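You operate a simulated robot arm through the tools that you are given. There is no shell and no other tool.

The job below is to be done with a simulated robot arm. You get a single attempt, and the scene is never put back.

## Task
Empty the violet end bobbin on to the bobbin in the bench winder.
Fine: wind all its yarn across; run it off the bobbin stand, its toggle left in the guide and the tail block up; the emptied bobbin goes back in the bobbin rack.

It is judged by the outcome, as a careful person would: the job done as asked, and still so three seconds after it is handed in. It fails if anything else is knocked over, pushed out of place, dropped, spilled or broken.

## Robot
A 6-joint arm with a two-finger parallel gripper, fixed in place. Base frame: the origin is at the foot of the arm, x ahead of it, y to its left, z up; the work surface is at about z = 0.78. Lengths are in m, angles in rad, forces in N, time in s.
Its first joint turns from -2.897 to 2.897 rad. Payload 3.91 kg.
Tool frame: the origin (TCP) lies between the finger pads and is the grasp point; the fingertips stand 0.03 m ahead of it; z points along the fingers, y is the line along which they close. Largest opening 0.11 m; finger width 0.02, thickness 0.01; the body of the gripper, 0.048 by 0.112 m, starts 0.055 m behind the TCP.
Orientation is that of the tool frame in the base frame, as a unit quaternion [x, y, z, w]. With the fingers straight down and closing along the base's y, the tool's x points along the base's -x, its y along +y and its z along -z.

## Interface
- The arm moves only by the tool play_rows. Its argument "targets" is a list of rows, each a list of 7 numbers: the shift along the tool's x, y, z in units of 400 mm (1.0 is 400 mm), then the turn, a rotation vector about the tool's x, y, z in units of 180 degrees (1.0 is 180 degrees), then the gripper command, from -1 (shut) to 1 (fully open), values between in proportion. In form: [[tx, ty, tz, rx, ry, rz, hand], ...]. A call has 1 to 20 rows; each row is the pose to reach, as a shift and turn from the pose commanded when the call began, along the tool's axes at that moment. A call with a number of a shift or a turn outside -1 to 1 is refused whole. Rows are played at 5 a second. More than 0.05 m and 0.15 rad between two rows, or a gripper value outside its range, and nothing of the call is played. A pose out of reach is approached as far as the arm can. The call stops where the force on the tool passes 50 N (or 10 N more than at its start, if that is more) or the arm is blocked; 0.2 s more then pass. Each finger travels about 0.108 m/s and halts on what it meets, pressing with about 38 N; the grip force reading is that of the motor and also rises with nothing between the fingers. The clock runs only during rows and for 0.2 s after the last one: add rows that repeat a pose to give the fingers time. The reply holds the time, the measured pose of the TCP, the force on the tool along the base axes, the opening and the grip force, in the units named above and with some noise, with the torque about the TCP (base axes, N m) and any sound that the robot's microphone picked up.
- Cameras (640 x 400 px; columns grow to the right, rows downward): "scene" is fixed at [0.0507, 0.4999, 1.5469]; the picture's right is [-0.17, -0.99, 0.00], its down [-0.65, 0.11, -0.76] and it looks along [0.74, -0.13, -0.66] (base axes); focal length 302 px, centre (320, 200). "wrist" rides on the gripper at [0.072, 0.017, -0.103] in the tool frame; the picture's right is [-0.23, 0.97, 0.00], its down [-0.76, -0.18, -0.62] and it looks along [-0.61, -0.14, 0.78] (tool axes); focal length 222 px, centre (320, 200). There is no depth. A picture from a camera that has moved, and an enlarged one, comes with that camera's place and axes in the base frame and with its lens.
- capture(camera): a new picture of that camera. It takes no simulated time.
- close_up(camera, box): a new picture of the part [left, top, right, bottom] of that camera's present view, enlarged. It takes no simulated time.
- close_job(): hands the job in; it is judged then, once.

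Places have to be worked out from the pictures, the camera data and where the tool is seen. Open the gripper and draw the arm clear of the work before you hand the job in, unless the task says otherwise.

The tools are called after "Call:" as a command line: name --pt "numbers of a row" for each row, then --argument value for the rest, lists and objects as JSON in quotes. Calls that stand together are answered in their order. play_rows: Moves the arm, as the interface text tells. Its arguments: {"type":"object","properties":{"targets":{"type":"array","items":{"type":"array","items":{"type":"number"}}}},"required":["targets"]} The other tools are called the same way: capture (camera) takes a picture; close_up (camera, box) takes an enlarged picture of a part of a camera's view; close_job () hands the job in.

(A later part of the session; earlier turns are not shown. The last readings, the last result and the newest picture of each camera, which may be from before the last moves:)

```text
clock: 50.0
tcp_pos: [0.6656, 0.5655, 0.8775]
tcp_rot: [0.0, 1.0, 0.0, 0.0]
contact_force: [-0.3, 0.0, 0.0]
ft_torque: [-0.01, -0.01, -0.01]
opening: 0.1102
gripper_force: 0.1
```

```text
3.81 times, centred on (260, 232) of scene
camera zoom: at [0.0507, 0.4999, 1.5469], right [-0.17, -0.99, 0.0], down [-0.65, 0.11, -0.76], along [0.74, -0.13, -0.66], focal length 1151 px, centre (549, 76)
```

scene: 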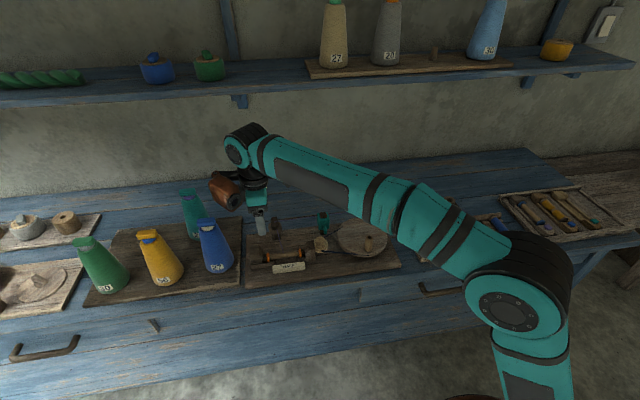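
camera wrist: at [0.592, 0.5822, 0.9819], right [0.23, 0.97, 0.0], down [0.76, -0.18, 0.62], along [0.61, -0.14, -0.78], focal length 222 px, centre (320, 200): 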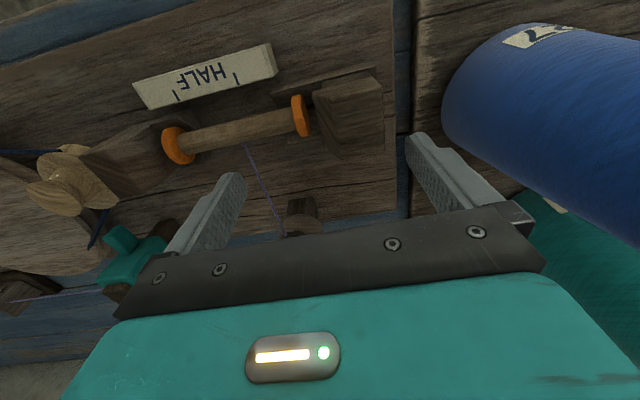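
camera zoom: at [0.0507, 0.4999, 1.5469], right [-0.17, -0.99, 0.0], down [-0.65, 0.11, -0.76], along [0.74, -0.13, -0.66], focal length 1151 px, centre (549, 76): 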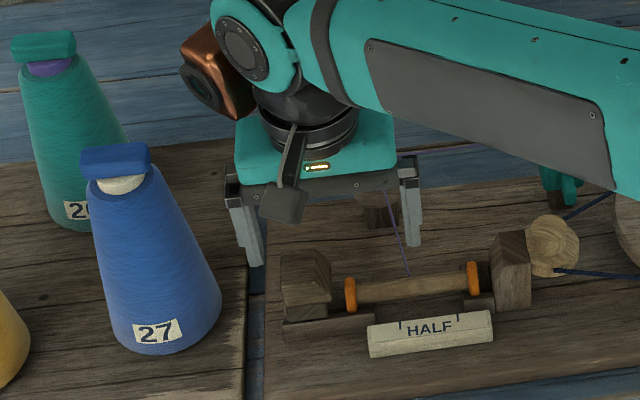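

All clear. I lower 12 mm more, shift 4 mm toward -x for better overlap, then start pulling toward -y.

Call:
play_rows --pt "0.01 0 0.015 0 0 0 1" --pt "0.01 0 0.03 0 0 0 1" --pt "0.01 -0.015 0.03 0 0 0 1" --pt "0.01 -0.03 0.03 0 0 0 1" --pt "0.01 -0.03 0.03 0 0 0 1"

Call:
close_up --camera "wrist" --box '[200, 40, 480, 210]'

Call:
close_up --camera "scene" --box '[220, 210, 320, 285]'

```text
clock: 51.2
tcp_pos: [0.6591, 0.5546, 0.8689]
tcp_rot: [0.0, 1.0, 0.0, 0.0]
contact_force: [0.0, -0.4, 0.2]
ft_torque: [0.01, 0.02, 0.02]
opening: 0.1099
gripper_force: 0.0
```

```text
2.29 times, centred on (340, 125) of wrist
camera zoom: at [0.585, 0.5697, 0.9718], right [0.23, 0.97, 0.0], down [0.76, -0.18, 0.62], along [0.61, -0.14, -0.78], focal length 508 px, centre (274, 371)
```

zoom: 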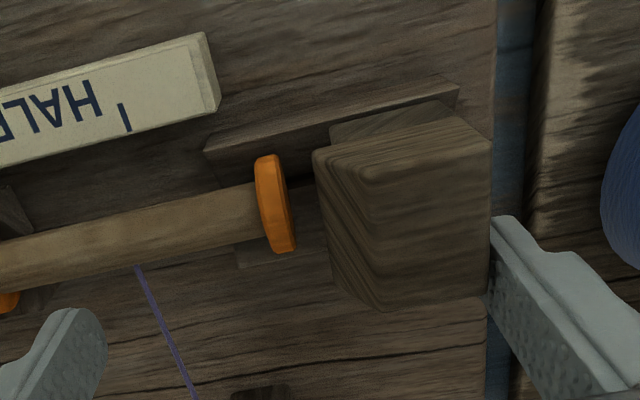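

```text
5.33 times, centred on (270, 248) of scene
camera zoom: at [0.0507, 0.4999, 1.5469], right [-0.17, -0.99, 0.0], down [-0.65, 0.11, -0.76], along [0.74, -0.13, -0.66], focal length 1611 px, centre (587, -53)
```

zoom: 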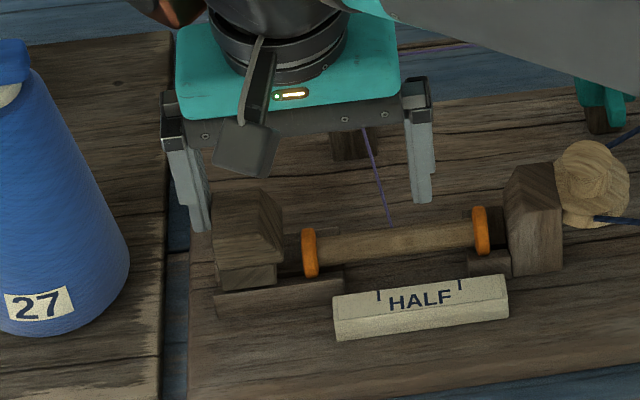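

The finger is about to touch the block's outer face. I pull on in small steps and read the force.

Call:
play_rows --pt "0 -0.01 0 0 0 0 1" --pt "0 -0.02 0 0 0 0 1" --pt "0 -0.02 0 0 0 0 1"

Call:
close_up --camera "wrist" --box '[200, 40, 480, 210]'

```text
clock: 52.0
tcp_pos: [0.6587, 0.5448, 0.8676]
tcp_rot: [0.001, 1.0, 0.0, 0.0]
contact_force: [-1.1, 0.2, 0.6]
ft_torque: [-0.04, -0.02, 0.03]
opening: 0.1101
gripper_force: 0.1
```

```text
2.29 times, centred on (340, 125) of wrist
camera zoom: at [0.5849, 0.5616, 0.9724], right [0.23, 0.97, 0.0], down [0.76, -0.18, 0.62], along [0.61, -0.14, -0.78], focal length 508 px, centre (274, 371)
```

zoom: 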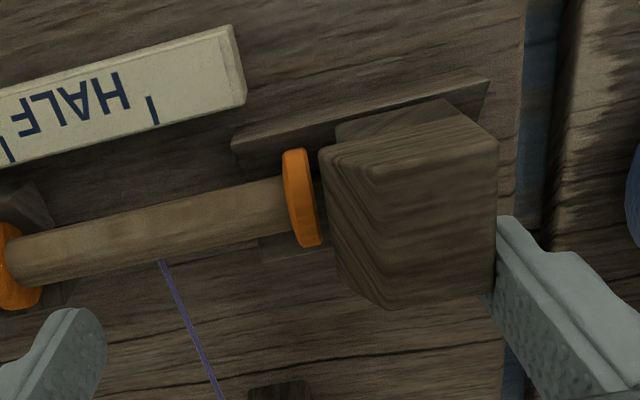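

The block is sliding with the finger and the gap to the flange has shrunk. I continue in fine steps until it bears.

Call:
play_rows --pt "0 -0.005 0 0 0 0 1" --pt "0 -0.01 0 0 0 0 1" --pt "0 -0.01 0 0 0 0 1"

Call:
close_up --camera "wrist" --box '[200, 40, 480, 210]'

```text
clock: 52.8
tcp_pos: [0.6577, 0.5412, 0.8682]
tcp_rot: [0.0, 1.0, 0.0, 0.0]
contact_force: [0.3, 1.1, 0.1]
ft_torque: [0.07, -0.02, 0.03]
opening: 0.1099
gripper_force: 0.0
```

```text
2.29 times, centred on (340, 125) of wrist
camera zoom: at [0.5848, 0.5577, 0.9718], right [0.23, 0.97, 0.0], down [0.76, -0.18, 0.62], along [0.61, -0.14, -0.78], focal length 508 px, centre (274, 371)
```

zoom: 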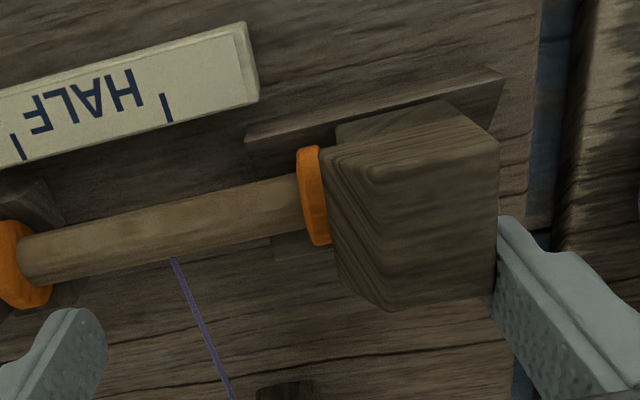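

The block is now at the flange. I press on a little more, in case the bobbin must also move against the drive head.

Call:
play_rows --pt "0 -0.004 0 0 0 0 1" --pt "0 -0.008 0 0 0 0 1" --pt "0 -0.008 0 0 0 0 1"

Call:
close_up --camera "wrist" --box '[160, 40, 480, 210]'

Call:
close_up --camera "scene" --box '[240, 225, 330, 285]'

```text
clock: 53.6
tcp_pos: [0.6588, 0.5368, 0.8677]
tcp_rot: [0.0, 1.0, 0.0, 0.0]
contact_force: [1.0, 1.3, -1.1]
ft_torque: [-0.05, 0.01, 0.03]
opening: 0.11
gripper_force: 0.1
```

```text
2.00 times, centred on (320, 125) of wrist
camera zoom: at [0.5848, 0.5539, 0.9715], right [0.23, 0.97, 0.0], down [0.76, -0.18, 0.62], along [0.61, -0.14, -0.78], focal length 444 px, centre (320, 350)
```

zoom: 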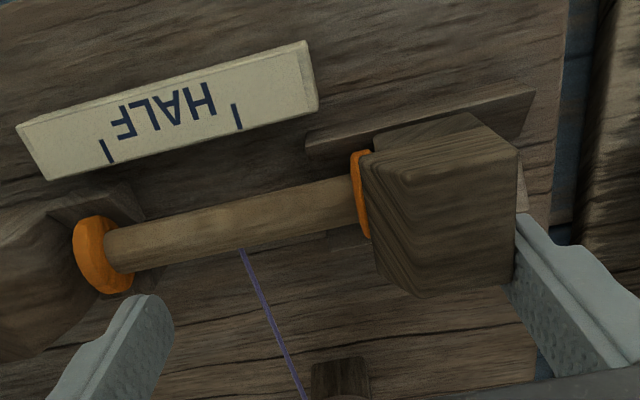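

```text
6.67 times, centred on (285, 255) of scene
camera zoom: at [0.0507, 0.4999, 1.5469], right [-0.17, -0.99, 0.0], down [-0.65, 0.11, -0.76], along [0.74, -0.13, -0.66], focal length 2014 px, centre (553, -167)
```

zoom: 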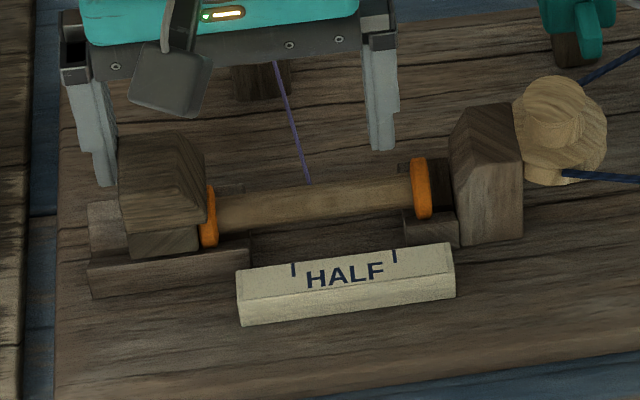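

The block overlaps the flange a bit but shows no resistance, and the gap at the drive head remains. I keep nudging until it bears.

Call:
play_rows --pt "0 -0.004 0 0 0 0 1" --pt "0 -0.008 0 0 0 0 1" --pt "0 -0.008 0 0 0 0 1"

Call:
close_up --camera "wrist" --box '[160, 40, 480, 210]'

Call:
close_up --camera "scene" --box '[240, 225, 330, 285]'

```text
clock: 54.4
tcp_pos: [0.658, 0.533, 0.8684]
tcp_rot: [0.0, 1.0, 0.0, 0.0]
contact_force: [0.1, 0.8, -0.5]
ft_torque: [0.02, 0.0, 0.01]
opening: 0.1101
gripper_force: 0.0
```

```text
2.00 times, centred on (320, 125) of wrist
camera zoom: at [0.5853, 0.5504, 0.9714], right [0.23, 0.97, 0.0], down [0.76, -0.18, 0.62], along [0.61, -0.14, -0.78], focal length 444 px, centre (320, 350)
```

zoom: 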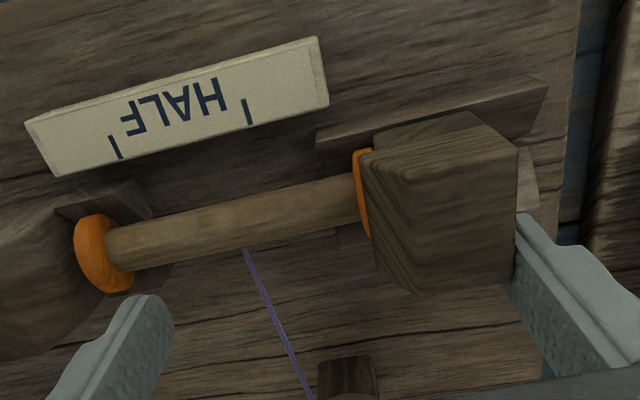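

```text
6.67 times, centred on (285, 255) of scene
camera zoom: at [0.0507, 0.4999, 1.5469], right [-0.17, -0.99, 0.0], down [-0.65, 0.11, -0.76], along [0.74, -0.13, -0.66], focal length 2014 px, centre (553, -167)
```

zoom: 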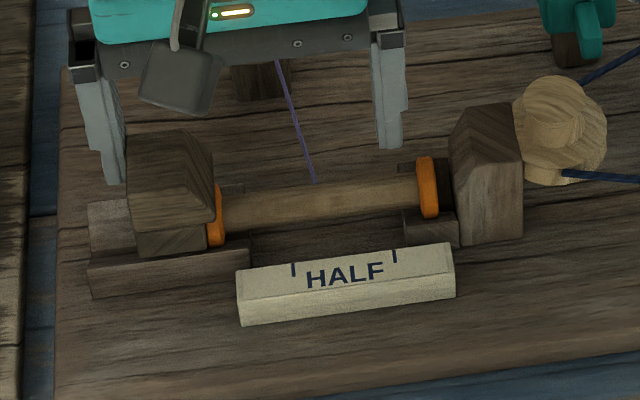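

Now the bobbin moves with the block toward the drive head, with about 6 mm left. I continue.

Call:
play_rows --pt "0 -0.004 0 0 0 0 1" --pt "0 -0.008 0 0 0 0 1" --pt "0 -0.008 0 0 0 0 1"

Call:
play_rows --pt "0 -0.004 0 0 0 0 1" --pt "0 -0.008 0 0 0 0 1" --pt "0 -0.008 0 0 0 0 1"

Call:
close_up --camera "wrist" --box '[160, 40, 480, 210]'

Call:
close_up --camera "scene" --box '[240, 225, 330, 285]'

```text
clock: 55.2
tcp_pos: [0.6581, 0.5321, 0.8672]
tcp_rot: [0.0, 1.0, 0.0, 0.001]
contact_force: [0.2, 1.0, -0.4]
ft_torque: [-0.02, 0.02, 0.06]
opening: 0.11
gripper_force: 0.1
```

```text
clock: 56.0
tcp_pos: [0.6576, 0.5292, 0.8682]
tcp_rot: [0.0, 1.0, 0.0, 0.0]
contact_force: [1.2, 1.2, 0.7]
ft_torque: [0.0, -0.04, 0.04]
opening: 0.1102
gripper_force: 0.0
```

```text
2.00 times, centred on (320, 125) of wrist
camera zoom: at [0.5846, 0.5445, 0.9717], right [0.23, 0.97, 0.0], down [0.76, -0.18, 0.62], along [0.61, -0.14, -0.78], focal length 444 px, centre (320, 350)
```

zoom: 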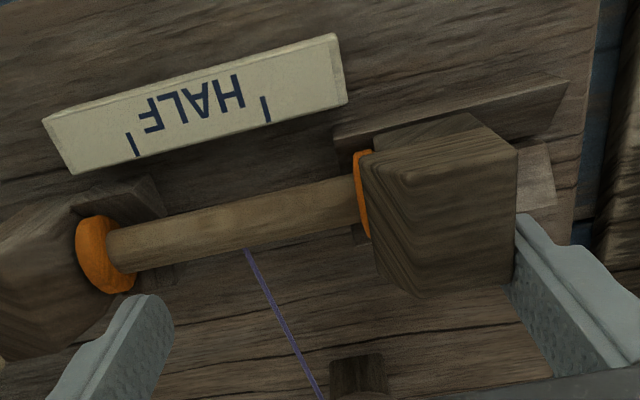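

```text
6.67 times, centred on (285, 255) of scene
camera zoom: at [0.0507, 0.4999, 1.5469], right [-0.17, -0.99, 0.0], down [-0.65, 0.11, -0.76], along [0.74, -0.13, -0.66], focal length 2014 px, centre (553, -167)
```

zoom: 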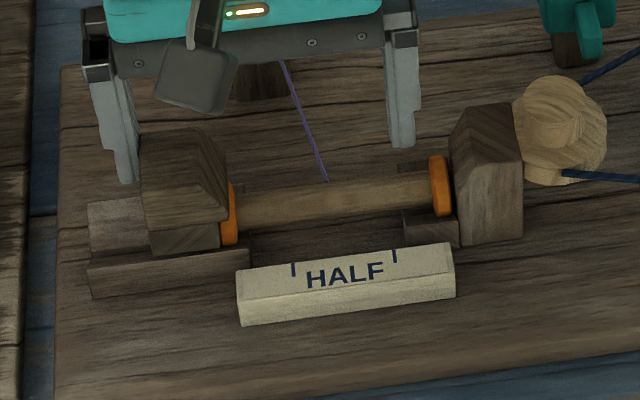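

The flange is now nearly against the drive head. The -y finger is getting close to that head, so I shift 4 mm to +x and nudge on gently.

Call:
play_rows --pt "-0.01 0 0 0 0 0 1" --pt "-0.01 -0.004 0 0 0 0 1" --pt "-0.01 -0.008 0 0 0 0 1" --pt "-0.01 -0.008 0 0 0 0 1"

Call:
close_up --camera "wrist" --box '[160, 40, 480, 210]'

Call:
close_up --camera "scene" --box '[240, 225, 330, 285]'

```text
clock: 57.0
tcp_pos: [0.6606, 0.5275, 0.8666]
tcp_rot: [-0.001, 1.0, 0.001, 0.0]
contact_force: [14.8, 45.0, 0.3]
ft_torque: [0.44, -0.02, -1.17]
opening: 0.11
gripper_force: 0.2
```

```text
2.00 times, centred on (320, 125) of wrist
camera zoom: at [0.5878, 0.5434, 0.9707], right [0.23, 0.97, 0.0], down [0.76, -0.18, 0.62], along [0.61, -0.14, -0.78], focal length 444 px, centre (320, 350)
```

zoom: 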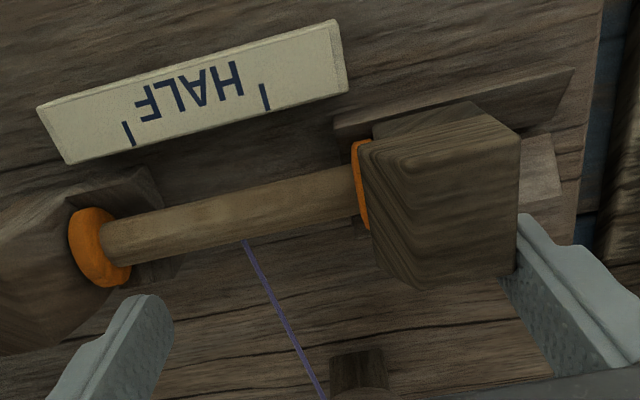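

```text
6.67 times, centred on (285, 255) of scene
camera zoom: at [0.0507, 0.4999, 1.5469], right [-0.17, -0.99, 0.0], down [-0.65, 0.11, -0.76], along [0.74, -0.13, -0.66], focal length 2014 px, centre (553, -167)
```

zoom: 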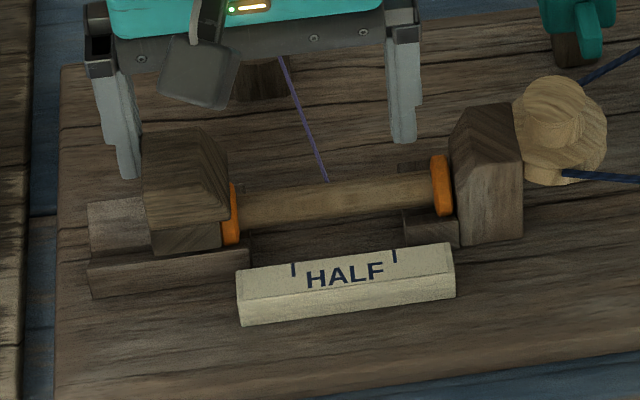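

45 N of resistance: the bobbin is clamped between tail block and drive head. I back the finger off, rise, and then look at the crank.

Call:
play_rows --pt "0 0.008 0 0 0 0 1" --pt "0 0.025 0 0 0 0 1" --pt "0 0.03 -0.03 0 0 0 1" --pt "0 0.03 -0.1 0 0 0 1" --pt "0 0.03 -0.2 0 0 0 1" --pt "0 -0.06 -0.26 0 0 0 1" --pt "0 -0.16 -0.26 0 0 0 1" --pt "0.0 -0.26 -0.26 0 0 0 1" --pt "0.0 -0.36 -0.26 0 0 0 1" --pt "0.0 -0.46 -0.26 0 0 0 1" --pt "0.0 -0.56 -0.26 0 0 0 1" --pt "0.0 -0.64 -0.26 0 0 0 1" --pt "0.0 -0.64 -0.26 0 0 0 1"

Call:
capture --camera "wrist"

Call:
close_up --camera "wrist" --box '[180, 20, 480, 210]'

Call:
close_up --camera "scene" --box '[240, 190, 400, 290]'

```text
clock: 59.8
tcp_pos: [0.6628, 0.2714, 0.9754]
tcp_rot: [0.0, 1.0, 0.0, 0.0]
contact_force: [0.5, -0.3, -0.6]
ft_torque: [0.02, 0.05, -0.04]
opening: 0.11
gripper_force: 0.0
```

```text
taken
camera wrist: at [0.5899, 0.2871, 1.0782], right [0.23, 0.97, 0.0], down [0.76, -0.18, 0.62], along [0.61, -0.14, -0.78], focal length 222 px, centre (320, 200)
```

wrist: 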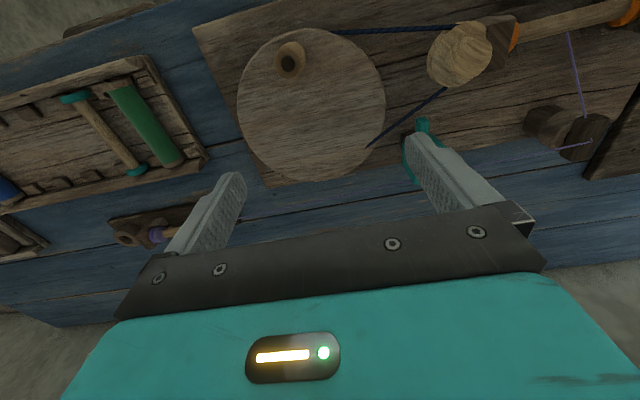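

```text
2.11 times, centred on (330, 115) of wrist
camera zoom: at [0.5899, 0.2871, 1.0782], right [0.23, 0.97, 0.0], down [0.76, -0.18, 0.62], along [0.61, -0.14, -0.78], focal length 468 px, centre (299, 379)
```

zoom: 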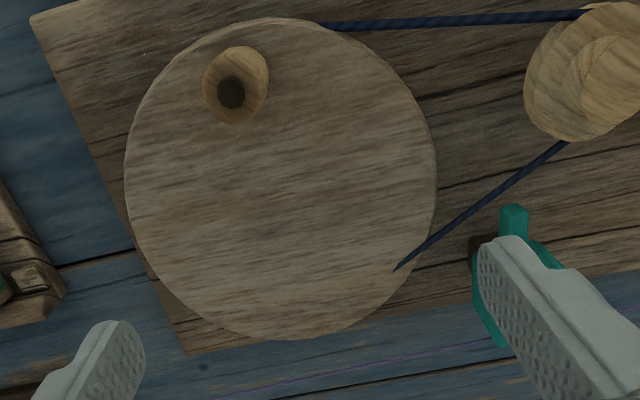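

```text
4.00 times, centred on (320, 240) of scene
camera zoom: at [0.0507, 0.4999, 1.5469], right [-0.17, -0.99, 0.0], down [-0.65, 0.11, -0.76], along [0.74, -0.13, -0.66], focal length 1208 px, centre (320, 40)
```

zoom: 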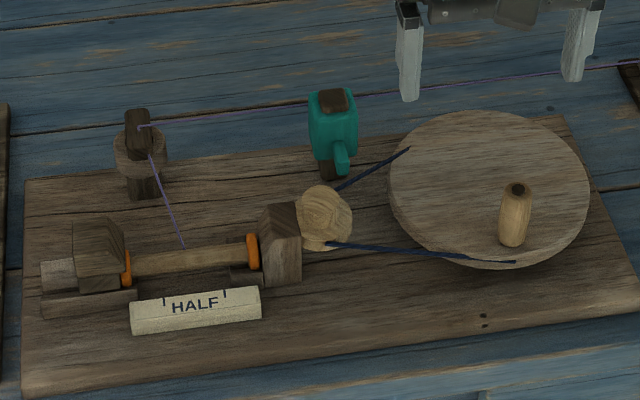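

Wheel centre is about (0.668, 0.2585). The upright knob is at about (0.609, 0.258), top z≈0.89, so the crank radius is ≈0.059. I hover over the knob with the fingers partly closed.

Call:
play_rows --pt "0.07 -0.015 0.0 0 0 0 0.4" --pt "0.1325 -0.03 0.0 0 0 0 0.0" --pt "0.1325 -0.03 0.05 0 0 0 -0.1" --pt "0.1325 -0.03 0.1 0 0 0 -0.1" --pt "0.1325 -0.03 0.1 0 0 0 -0.1"

Call:
close_up --camera "wrist" --box '[220, 60, 420, 220]'

Call:
close_up --camera "scene" --box '[310, 180, 410, 260]'

```text
clock: 61.0
tcp_pos: [0.6088, 0.2586, 0.9327]
tcp_rot: [0.0, 1.0, 0.0, 0.0]
contact_force: [0.6, 0.2, -0.2]
ft_torque: [0.01, -0.03, -0.02]
opening: 0.0496
gripper_force: 0.0
```

```text
2.50 times, centred on (320, 140) of wrist
camera zoom: at [0.5353, 0.2747, 1.0362], right [0.23, 0.97, 0.0], down [0.76, -0.18, 0.62], along [0.61, -0.14, -0.78], focal length 555 px, centre (320, 350)
```

zoom: 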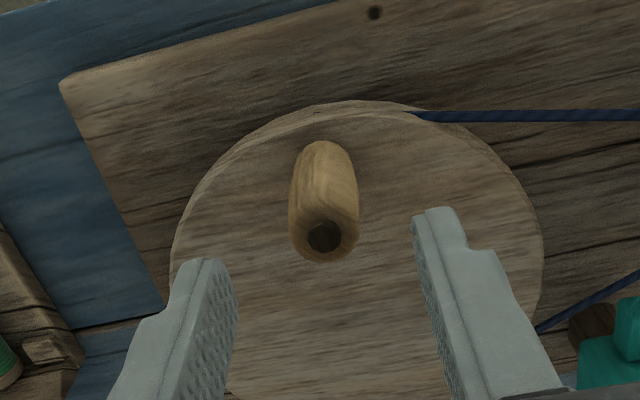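

```text
5.00 times, centred on (360, 220) of scene
camera zoom: at [0.0507, 0.4999, 1.5469], right [-0.17, -0.99, 0.0], down [-0.65, 0.11, -0.76], along [0.74, -0.13, -0.66], focal length 1510 px, centre (120, 100)
```

zoom: 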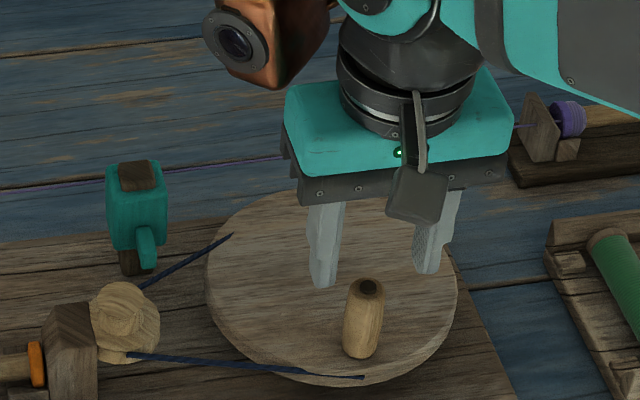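

Knob is centred between the fingers (x about 2 mm forward). I descend, close on it, and read the force.

Call:
play_rows --pt "-0.006 0.0 0.08 0 0 0 -0.1" --pt "-0.006 0.0 0.15 0 0 0 -0.1" --pt "-0.006 0.0 0.15 0 0 0 -0.4" --pt "-0.006 0.0 0.15 0 0 0 -0.7" --pt "-0.006 0.0 0.15 0 0 0 -1" --pt "-0.006 0.0 0.15 0 0 0 -1"

Call:
close_up --camera "wrist" --box '[220, 60, 420, 220]'

Call:
close_up --camera "scene" --box '[310, 180, 410, 260]'

```text
clock: 62.4
tcp_pos: [0.6143, 0.2575, 0.8706]
tcp_rot: [0.0, 1.0, 0.0, 0.001]
contact_force: [-1.9, -0.3, -6.4]
ft_torque: [1.0, -0.3, 0.03]
opening: 0.0215
gripper_force: 45.2
```

```text
2.50 times, centred on (320, 140) of wrist
camera zoom: at [0.5404, 0.2736, 0.975], right [0.23, 0.97, 0.0], down [0.76, -0.18, 0.62], along [0.61, -0.14, -0.78], focal length 555 px, centre (320, 350)
```

zoom: 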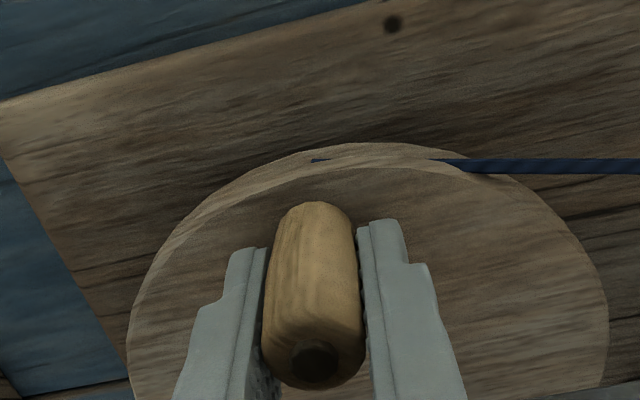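

```text
5.00 times, centred on (360, 220) of scene
camera zoom: at [0.0507, 0.4999, 1.5469], right [-0.17, -0.99, 0.0], down [-0.65, 0.11, -0.76], along [0.74, -0.13, -0.66], focal length 1510 px, centre (120, 100)
```

zoom: 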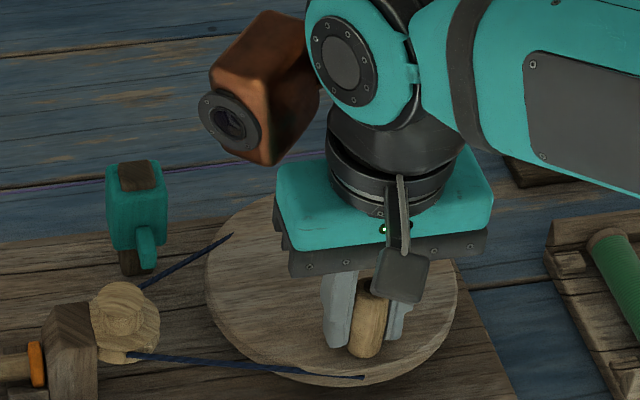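

Knob gripped (21.5 mm). I try a small clockwise turn (24°) along the circle and check forces and whether the wheel follows.

Call:
play_rows --pt "-0.0008 0.0158 0 0 0 0 -1" --pt "-0.0033 0.0314 0 0 0 0 -1" --pt "-0.0074 0.0467 0 0 0 0 -1" --pt "-0.0131 0.0615 0 0 0 0 -1"

Call:
close_up --camera "scene" --box '[240, 190, 400, 290]'

```text
clock: 63.4
tcp_pos: [0.6178, 0.2818, 0.8714]
tcp_rot: [0.0, 1.0, -0.001, -0.001]
contact_force: [-4.0, -0.1, -37.5]
ft_torque: [1.05, 0.32, -0.03]
opening: 0.0216
gripper_force: 44.9
```

```text
4.00 times, centred on (320, 240) of scene
camera zoom: at [0.0507, 0.4999, 1.5469], right [-0.17, -0.99, 0.0], down [-0.65, 0.11, -0.76], along [0.74, -0.13, -0.66], focal length 1208 px, centre (320, 40)
```

zoom: 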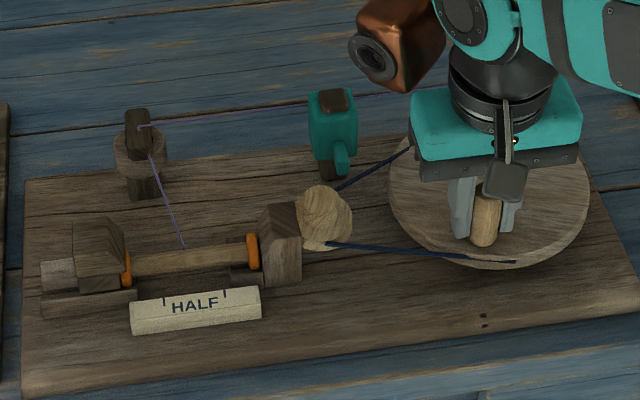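

There is a -37 N vertical pull, so the knob may be leaning or the wheel tilted. I release, lift, and look at where the knob ended up.

Call:
play_rows --pt "0 0 0 0 0 0 -0.5" --pt "0 0 0 0 0 0 -0.2" --pt "0 0 0 0 0 0 0.0" --pt "0 0 -0.08 0 0 0 0.0" --pt "0 0 -0.16 0 0 0 0.0" --pt "0.1 0 -0.2 0 0 0 0.0" --pt "0.2 0 -0.2 0 0 0 0.0" --pt "0.2 0 -0.2 0 0 0 0.0"

Call:
close_up --camera "wrist" --box '[180, 60, 460, 260]'

Call:
close_up --camera "scene" --box '[240, 190, 400, 290]'

Call:
close_up --camera "scene" --box '[330, 210, 400, 260]'

```text
clock: 65.2
tcp_pos: [0.5393, 0.2803, 0.9539]
tcp_rot: [0.0, 1.0, 0.0, -0.001]
contact_force: [0.6, 0.0, -0.1]
ft_torque: [-0.04, -0.01, -0.01]
opening: 0.055
gripper_force: 0.1
```

```text
2.00 times, centred on (320, 160) of wrist
camera zoom: at [0.4657, 0.2967, 1.0571], right [0.23, 0.97, 0.0], down [0.76, -0.18, 0.62], along [0.61, -0.14, -0.78], focal length 444 px, centre (320, 280)
```

zoom: 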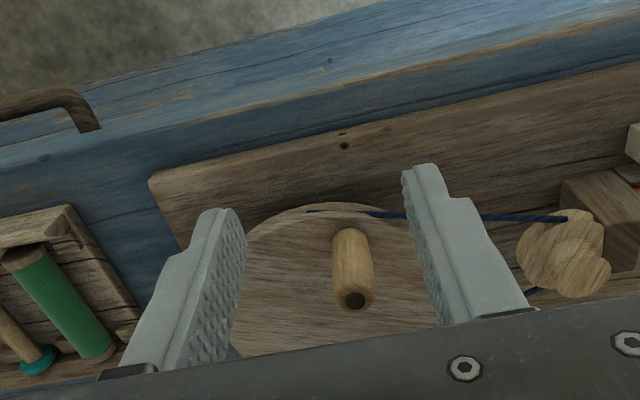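

```text
4.00 times, centred on (320, 240) of scene
camera zoom: at [0.0507, 0.4999, 1.5469], right [-0.17, -0.99, 0.0], down [-0.65, 0.11, -0.76], along [0.74, -0.13, -0.66], focal length 1208 px, centre (320, 40)
```

zoom: 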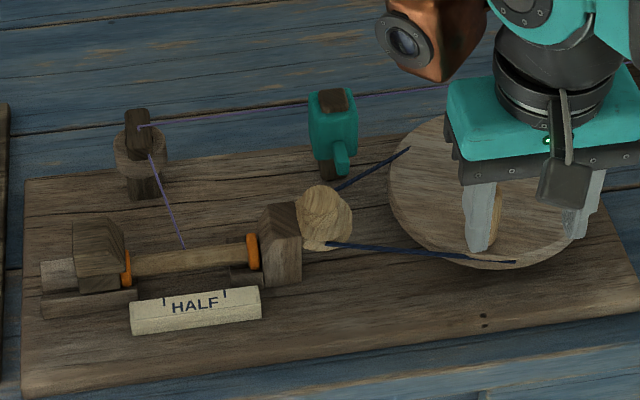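

```text
8.00 times, centred on (365, 235) of scene
camera zoom: at [0.0507, 0.4999, 1.5469], right [-0.17, -0.99, 0.0], down [-0.65, 0.11, -0.76], along [0.74, -0.13, -0.66], focal length 2417 px, centre (-40, -80)
```

zoom: 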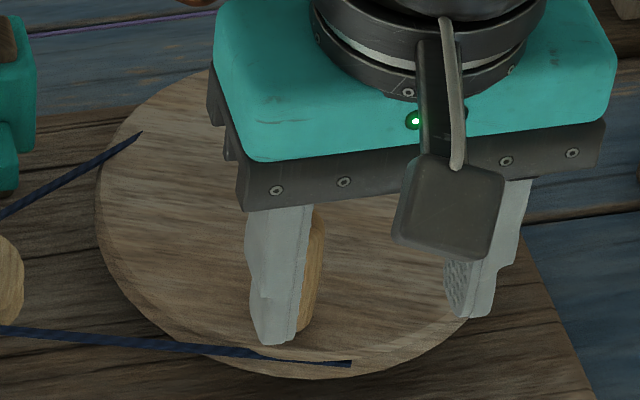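

The pulley did turn with the wheel, so cranking works. Instead of gripping the knob, I'll close the fingers and push it round as a stick, following the crank circle from behind, which tolerates small errors. I position behind the knob first.

Call:
play_rows --pt "-0.06 -0.05 -0.03 0 0 0 -0.4" --pt "-0.12 -0.1 -0.03 0 0 0 -0.8" --pt "-0.1885 -0.104 0.0 0 0 0 -1" --pt "-0.1885 -0.104 0.1 0 0 0 -1" --pt "-0.1885 -0.104 0.19 0 0 0 -1" --pt "-0.1885 -0.104 0.19 0 0 0 -1"

Call:
close_up --camera "wrist" --box '[200, 60, 440, 220]'

Call:
close_up --camera "scene" --box '[310, 180, 410, 260]'

```text
clock: 66.6
tcp_pos: [0.6133, 0.2407, 0.8756]
tcp_rot: [0.0, 1.0, -0.001, 0.001]
contact_force: [0.0, 0.0, 0.8]
ft_torque: [-0.03, 0.03, -0.03]
opening: 0.0001
gripper_force: 38.1
```

```text
2.50 times, centred on (320, 140) of wrist
camera zoom: at [0.5402, 0.2565, 0.9789], right [0.23, 0.97, 0.0], down [0.76, -0.18, 0.62], along [0.61, -0.14, -0.78], focal length 555 px, centre (320, 350)
```

zoom: 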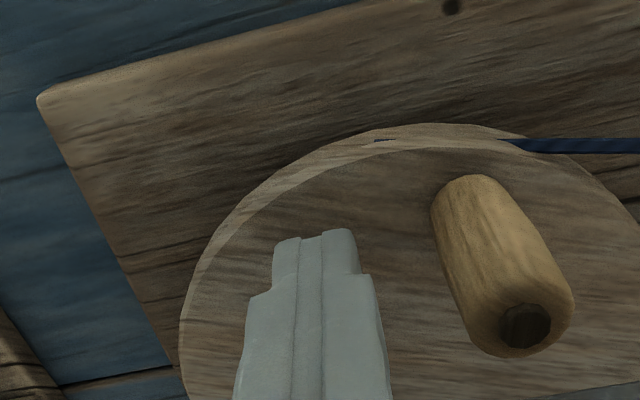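

```text
5.00 times, centred on (360, 220) of scene
camera zoom: at [0.0507, 0.4999, 1.5469], right [-0.17, -0.99, 0.0], down [-0.65, 0.11, -0.76], along [0.74, -0.13, -0.66], focal length 1510 px, centre (120, 100)
```

zoom: 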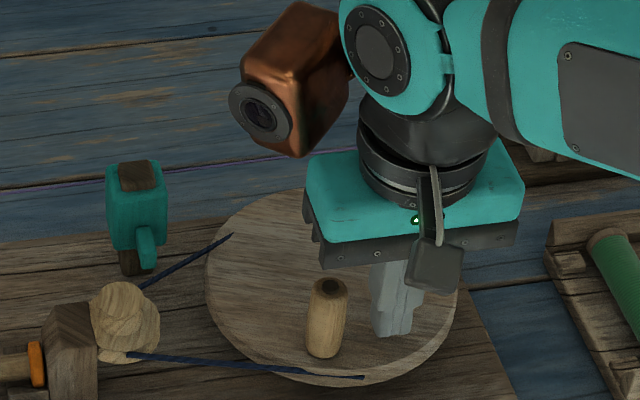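

The knob is ahead of the fingers at about (0.613, 0.281). I push it clockwise for half a turn along the circle, then check.

Call:
play_rows --pt "0.0077 0.0467 0 0 0 0 -1" --pt "0.0007 0.0935 0 0 0 0 -1" --pt "-0.0205 0.1358 0 0 0 0 -1" --pt "-0.0538 0.1695 0 0 0 0 -1" --pt "-0.0958 0.1913 0 0 0 0 -1" --pt "-0.1425 0.199 0 0 0 0 -1" --pt "-0.1893 0.1919 0 0 0 0 -1" --pt "-0.2316 0.1707 0 0 0 0 -1" --pt "-0.2653 0.1375 0 0 0 0 -1" --pt "-0.287 0.0955 0 0 0 0 -1"

Call:
capture --camera "scene"

Call:
close_up --camera "scene" --box '[240, 180, 400, 290]'

Call:
close_up --camera "scene" --box '[395, 165, 475, 225]'

Call:
capture --camera "wrist"

```text
clock: 68.8
tcp_pos: [0.7282, 0.2781, 0.8766]
tcp_rot: [0.0, 1.0, 0.0, 0.0]
contact_force: [0.7, 0.4, -0.8]
ft_torque: [0.01, -0.01, 0.0]
opening: 0.0
gripper_force: 37.5
```

```text
taken
```

scene: 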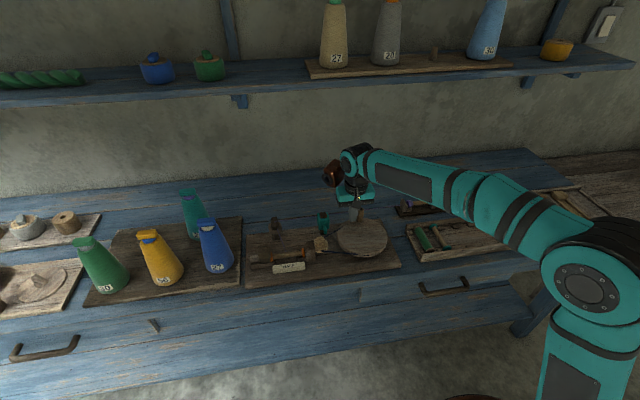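

```text
3.64 times, centred on (320, 235) of scene
camera zoom: at [0.0507, 0.4999, 1.5469], right [-0.17, -0.99, 0.0], down [-0.65, 0.11, -0.76], along [0.74, -0.13, -0.66], focal length 1098 px, centre (320, 73)
```

zoom: 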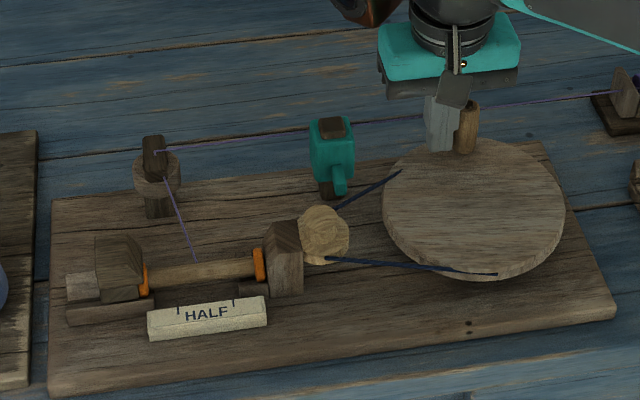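

```text
6.67 times, centred on (435, 195) of scene
camera zoom: at [0.0507, 0.4999, 1.5469], right [-0.17, -0.99, 0.0], down [-0.65, 0.11, -0.76], along [0.74, -0.13, -0.66], focal length 2014 px, centre (-447, 233)
```

zoom: 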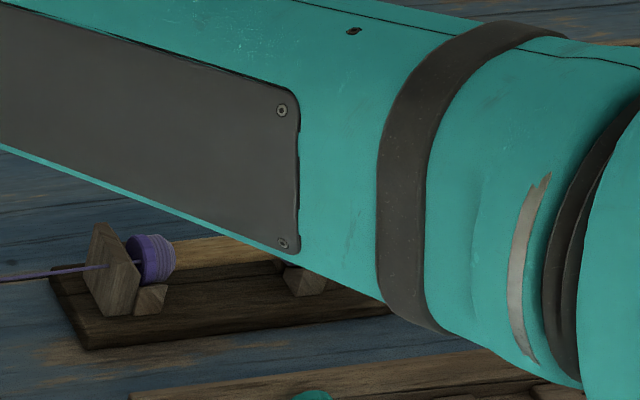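

```text
taken
camera wrist: at [0.6543, 0.2934, 0.9801], right [0.23, 0.97, 0.0], down [0.76, -0.18, 0.62], along [0.61, -0.14, -0.78], focal length 222 px, centre (320, 200)
```

wrist: 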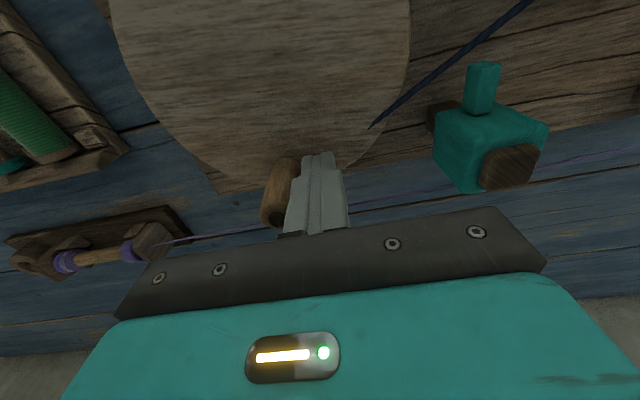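

Pushing works with negligible force. I complete the turn and inspect both bobbins.

Call:
play_rows --pt "-0.0078 -0.0467 0 0 0 0 -1" --pt "-0.0007 -0.0935 0 0 0 0 -1" --pt "0.0205 -0.1358 0 0 0 0 -1" --pt "0.0537 -0.1695 0 0 0 0 -1" --pt "0.0957 -0.1913 0 0 0 0 -1" --pt "0.1424 -0.199 0 0 0 0 -1" --pt "0.1892 -0.1919 0 0 0 0 -1" --pt "0.2315 -0.1707 0 0 0 0 -1" --pt "0.2652 -0.1375 0 0 0 0 -1" --pt "0.287 -0.0955 0 0 0 0 -1"

Call:
close_up --camera "scene" --box '[240, 180, 400, 290]'

Call:
close_up --camera "scene" --box '[245, 235, 325, 285]'

Call:
close_up --camera "scene" --box '[395, 165, 475, 225]'

Call:
capture --camera "wrist"

```text
clock: 71.0
tcp_pos: [0.61, 0.2406, 0.8751]
tcp_rot: [0.0, 1.0, 0.0, 0.0]
contact_force: [0.7, 0.4, 0.1]
ft_torque: [0.01, -0.02, -0.04]
opening: 0.0
gripper_force: 37.7
```

```text
3.64 times, centred on (320, 235) of scene
camera zoom: at [0.0507, 0.4999, 1.5469], right [-0.17, -0.99, 0.0], down [-0.65, 0.11, -0.76], along [0.74, -0.13, -0.66], focal length 1098 px, centre (320, 73)
```

zoom: 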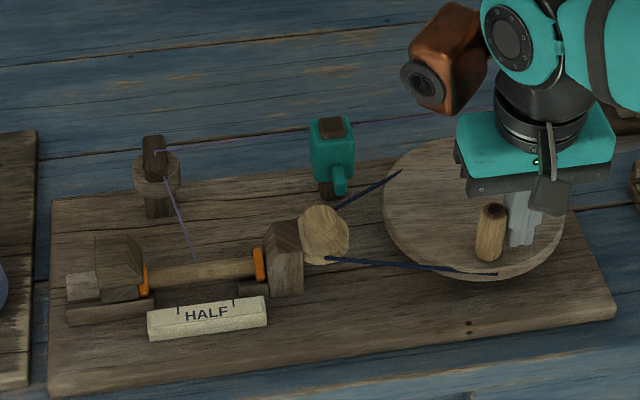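

```text
8.00 times, centred on (285, 260) of scene
camera zoom: at [0.0507, 0.4999, 1.5469], right [-0.17, -0.99, 0.0], down [-0.65, 0.11, -0.76], along [0.74, -0.13, -0.66], focal length 2417 px, centre (600, -280)
```

zoom: 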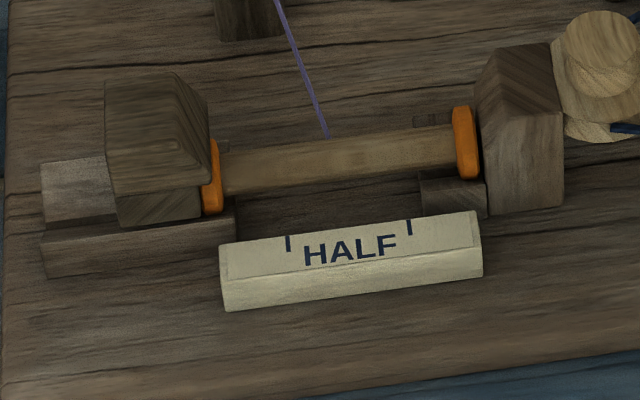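

```text
6.67 times, centred on (435, 195) of scene
camera zoom: at [0.0507, 0.4999, 1.5469], right [-0.17, -0.99, 0.0], down [-0.65, 0.11, -0.76], along [0.74, -0.13, -0.66], focal length 2014 px, centre (-447, 233)
```

zoom: 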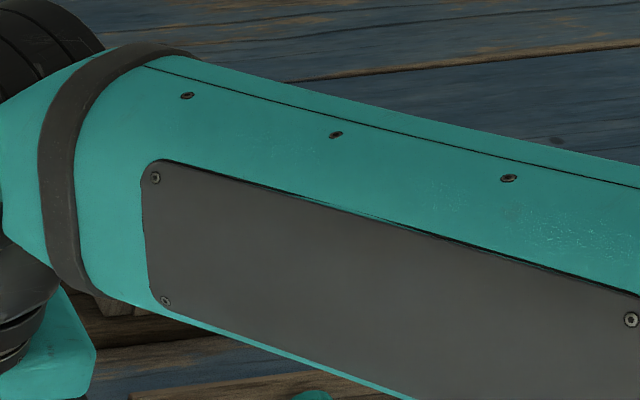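

```text
taken
camera wrist: at [0.5376, 0.2565, 0.9798], right [0.23, 0.97, 0.0], down [0.76, -0.18, 0.62], along [0.61, -0.14, -0.78], focal length 222 px, centre (320, 200)
```

wrist: 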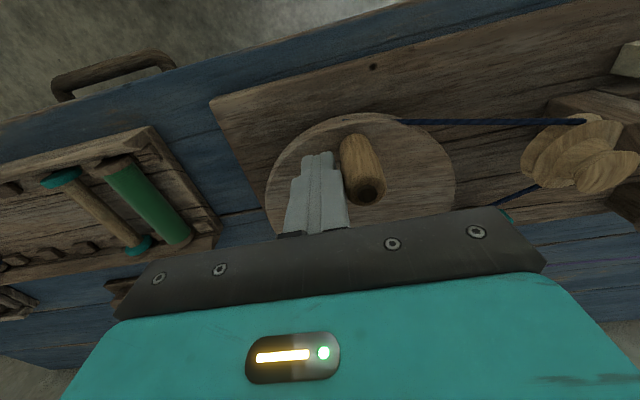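

One turn shows no visible build-up yet. I run 1.5 faster turns, ending where the wrist camera can see the violet bobbin, and compare.

Call:
play_rows --pt "0.006 0.0703 0 0 0 0 -1" --pt "-0.0205 0.1358 0 0 0 0 -1" --pt "-0.0739 0.182 0 0 0 0 -1" --pt "-0.1425 0.199 0 0 0 0 -1" --pt "-0.2113 0.183 0 0 0 0 -1" --pt "-0.2653 0.1375 0 0 0 0 -1" --pt "-0.2927 0.0724 0 0 0 0 -1" --pt "-0.2877 0.002 0 0 0 0 -1" --pt "-0.2512 -0.0585 0 0 0 0 -1" --pt "-0.1913 -0.0958 0 0 0 0 -1" --pt "-0.1209 -0.1018 0 0 0 0 -1" --pt "-0.0555 -0.0752 0 0 0 0 -1" --pt "-0.0092 -0.0219 0 0 0 0 -1" --pt "0.0077 0.0467 0 0 0 0 -1" --pt "-0.0083 0.1155 0 0 0 0 -1" --pt "-0.0538 0.1695 0 0 0 0 -1" --pt "-0.1188 0.197 0 0 0 0 -1" --pt "-0.1893 0.1919 0 0 0 0 -1" --pt "-0.2497 0.1554 0 0 0 0 -1" --pt "-0.287 0.0955 0 0 0 0 -1"

Call:
close_up --camera "scene" --box '[245, 235, 325, 285]'

Call:
capture --camera "wrist"

Call:
close_up --camera "wrist" --box '[0, 190, 220, 290]'

Call:
close_up --camera "scene" --box '[395, 165, 475, 225]'

```text
clock: 75.2
tcp_pos: [0.7273, 0.2796, 0.8738]
tcp_rot: [-0.001, 1.0, 0.0, 0.0]
contact_force: [-0.3, 0.2, -0.2]
ft_torque: [0.02, -0.02, -0.05]
opening: 0.0
gripper_force: 37.9
```

```text
8.00 times, centred on (285, 260) of scene
camera zoom: at [0.0507, 0.4999, 1.5469], right [-0.17, -0.99, 0.0], down [-0.65, 0.11, -0.76], along [0.74, -0.13, -0.66], focal length 2417 px, centre (600, -280)
```

zoom: 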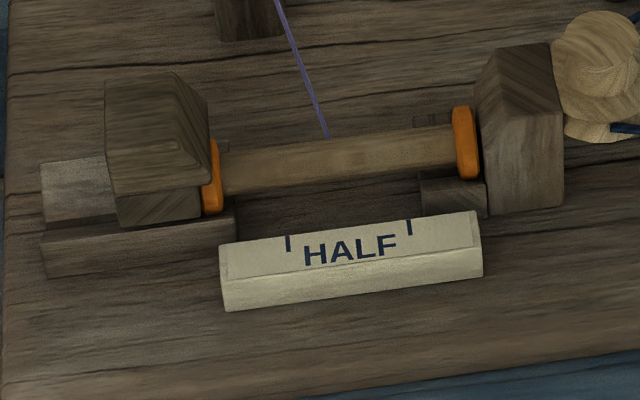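

```text
taken
camera wrist: at [0.6544, 0.2959, 0.9782], right [0.23, 0.97, 0.0], down [0.76, -0.18, 0.62], along [0.61, -0.14, -0.78], focal length 222 px, centre (320, 200)
```

wrist: 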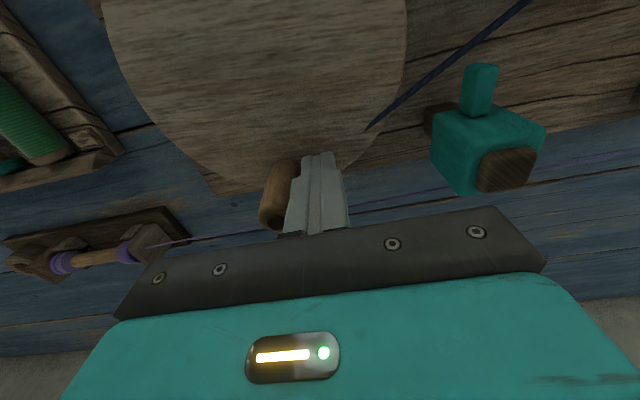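

```text
2.91 times, centred on (110, 240) of wrist
camera zoom: at [0.6544, 0.2959, 0.9782], right [0.23, 0.97, 0.0], down [0.76, -0.18, 0.62], along [0.61, -0.14, -0.78], focal length 646 px, centre (931, 84)
```

zoom: 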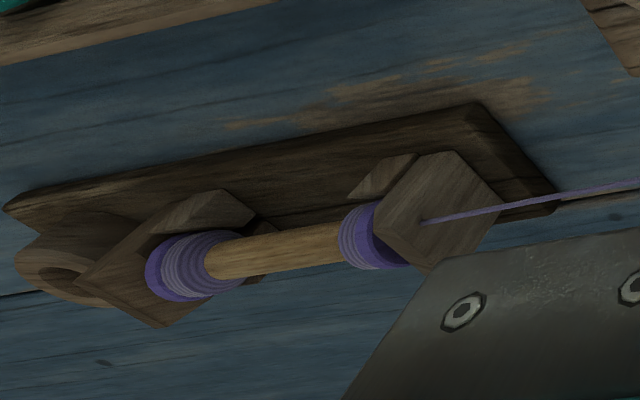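

```text
6.67 times, centred on (435, 195) of scene
camera zoom: at [0.0507, 0.4999, 1.5469], right [-0.17, -0.99, 0.0], down [-0.65, 0.11, -0.76], along [0.74, -0.13, -0.66], focal length 2014 px, centre (-447, 233)
```

zoom: 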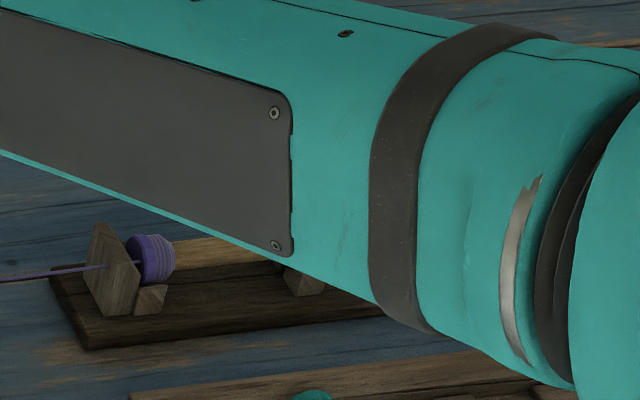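

No transfer after 2.5 clockwise turns, although the pulley turns and the bobbin core looks unrotated. I'll try the other direction: lift over the knob, descend on its other side, and push counter-clockwise.

Call:
play_rows --pt "0 0.01 -0.07 0 0 0 -1" --pt "0 0.01 -0.14 0 0 0 -1" --pt "0.01 -0.07 -0.15 0 0 0 -1" --pt "0.0188 -0.1395 -0.15 0 0 0 -1" --pt "0.0188 -0.1395 -0.08 0 0 0 -1" --pt "0.0188 -0.1395 0.0 0 0 0 -1" --pt "0.0188 -0.1395 0.0 0 0 0 -1"

Call:
capture --camera "wrist"

Call:
close_up --camera "scene" --box '[310, 180, 410, 260]'

```text
clock: 76.8
tcp_pos: [0.7202, 0.2218, 0.8739]
tcp_rot: [0.002, 1.0, 0.0, 0.0]
contact_force: [0.7, 0.1, 0.3]
ft_torque: [0.01, 0.01, 0.02]
opening: 0.0
gripper_force: 37.4
```

```text
taken
camera wrist: at [0.6484, 0.2384, 0.9784], right [0.23, 0.97, 0.0], down [0.76, -0.18, 0.62], along [0.61, -0.14, -0.78], focal length 222 px, centre (320, 200)
```

wrist: 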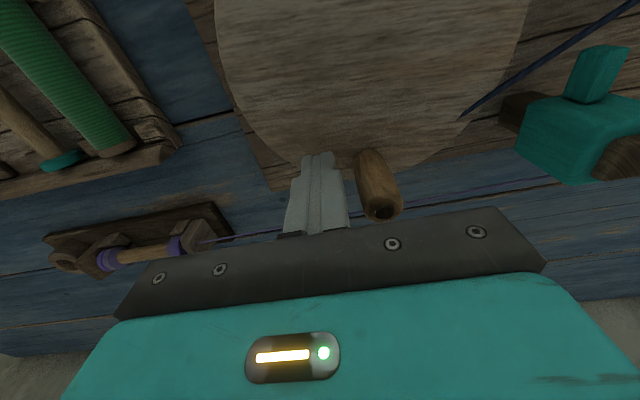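

```text
5.00 times, centred on (360, 220) of scene
camera zoom: at [0.0507, 0.4999, 1.5469], right [-0.17, -0.99, 0.0], down [-0.65, 0.11, -0.76], along [0.74, -0.13, -0.66], focal length 1510 px, centre (120, 100)
```

zoom: 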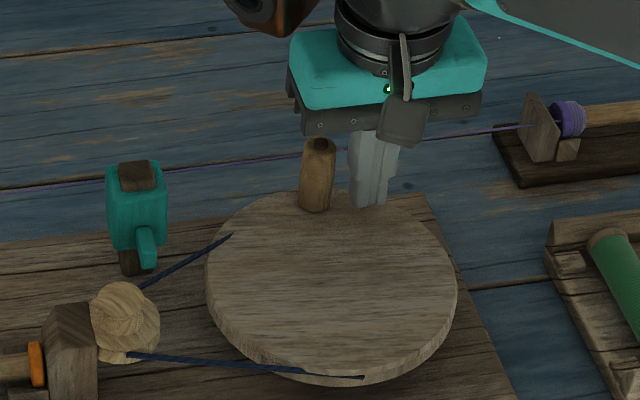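

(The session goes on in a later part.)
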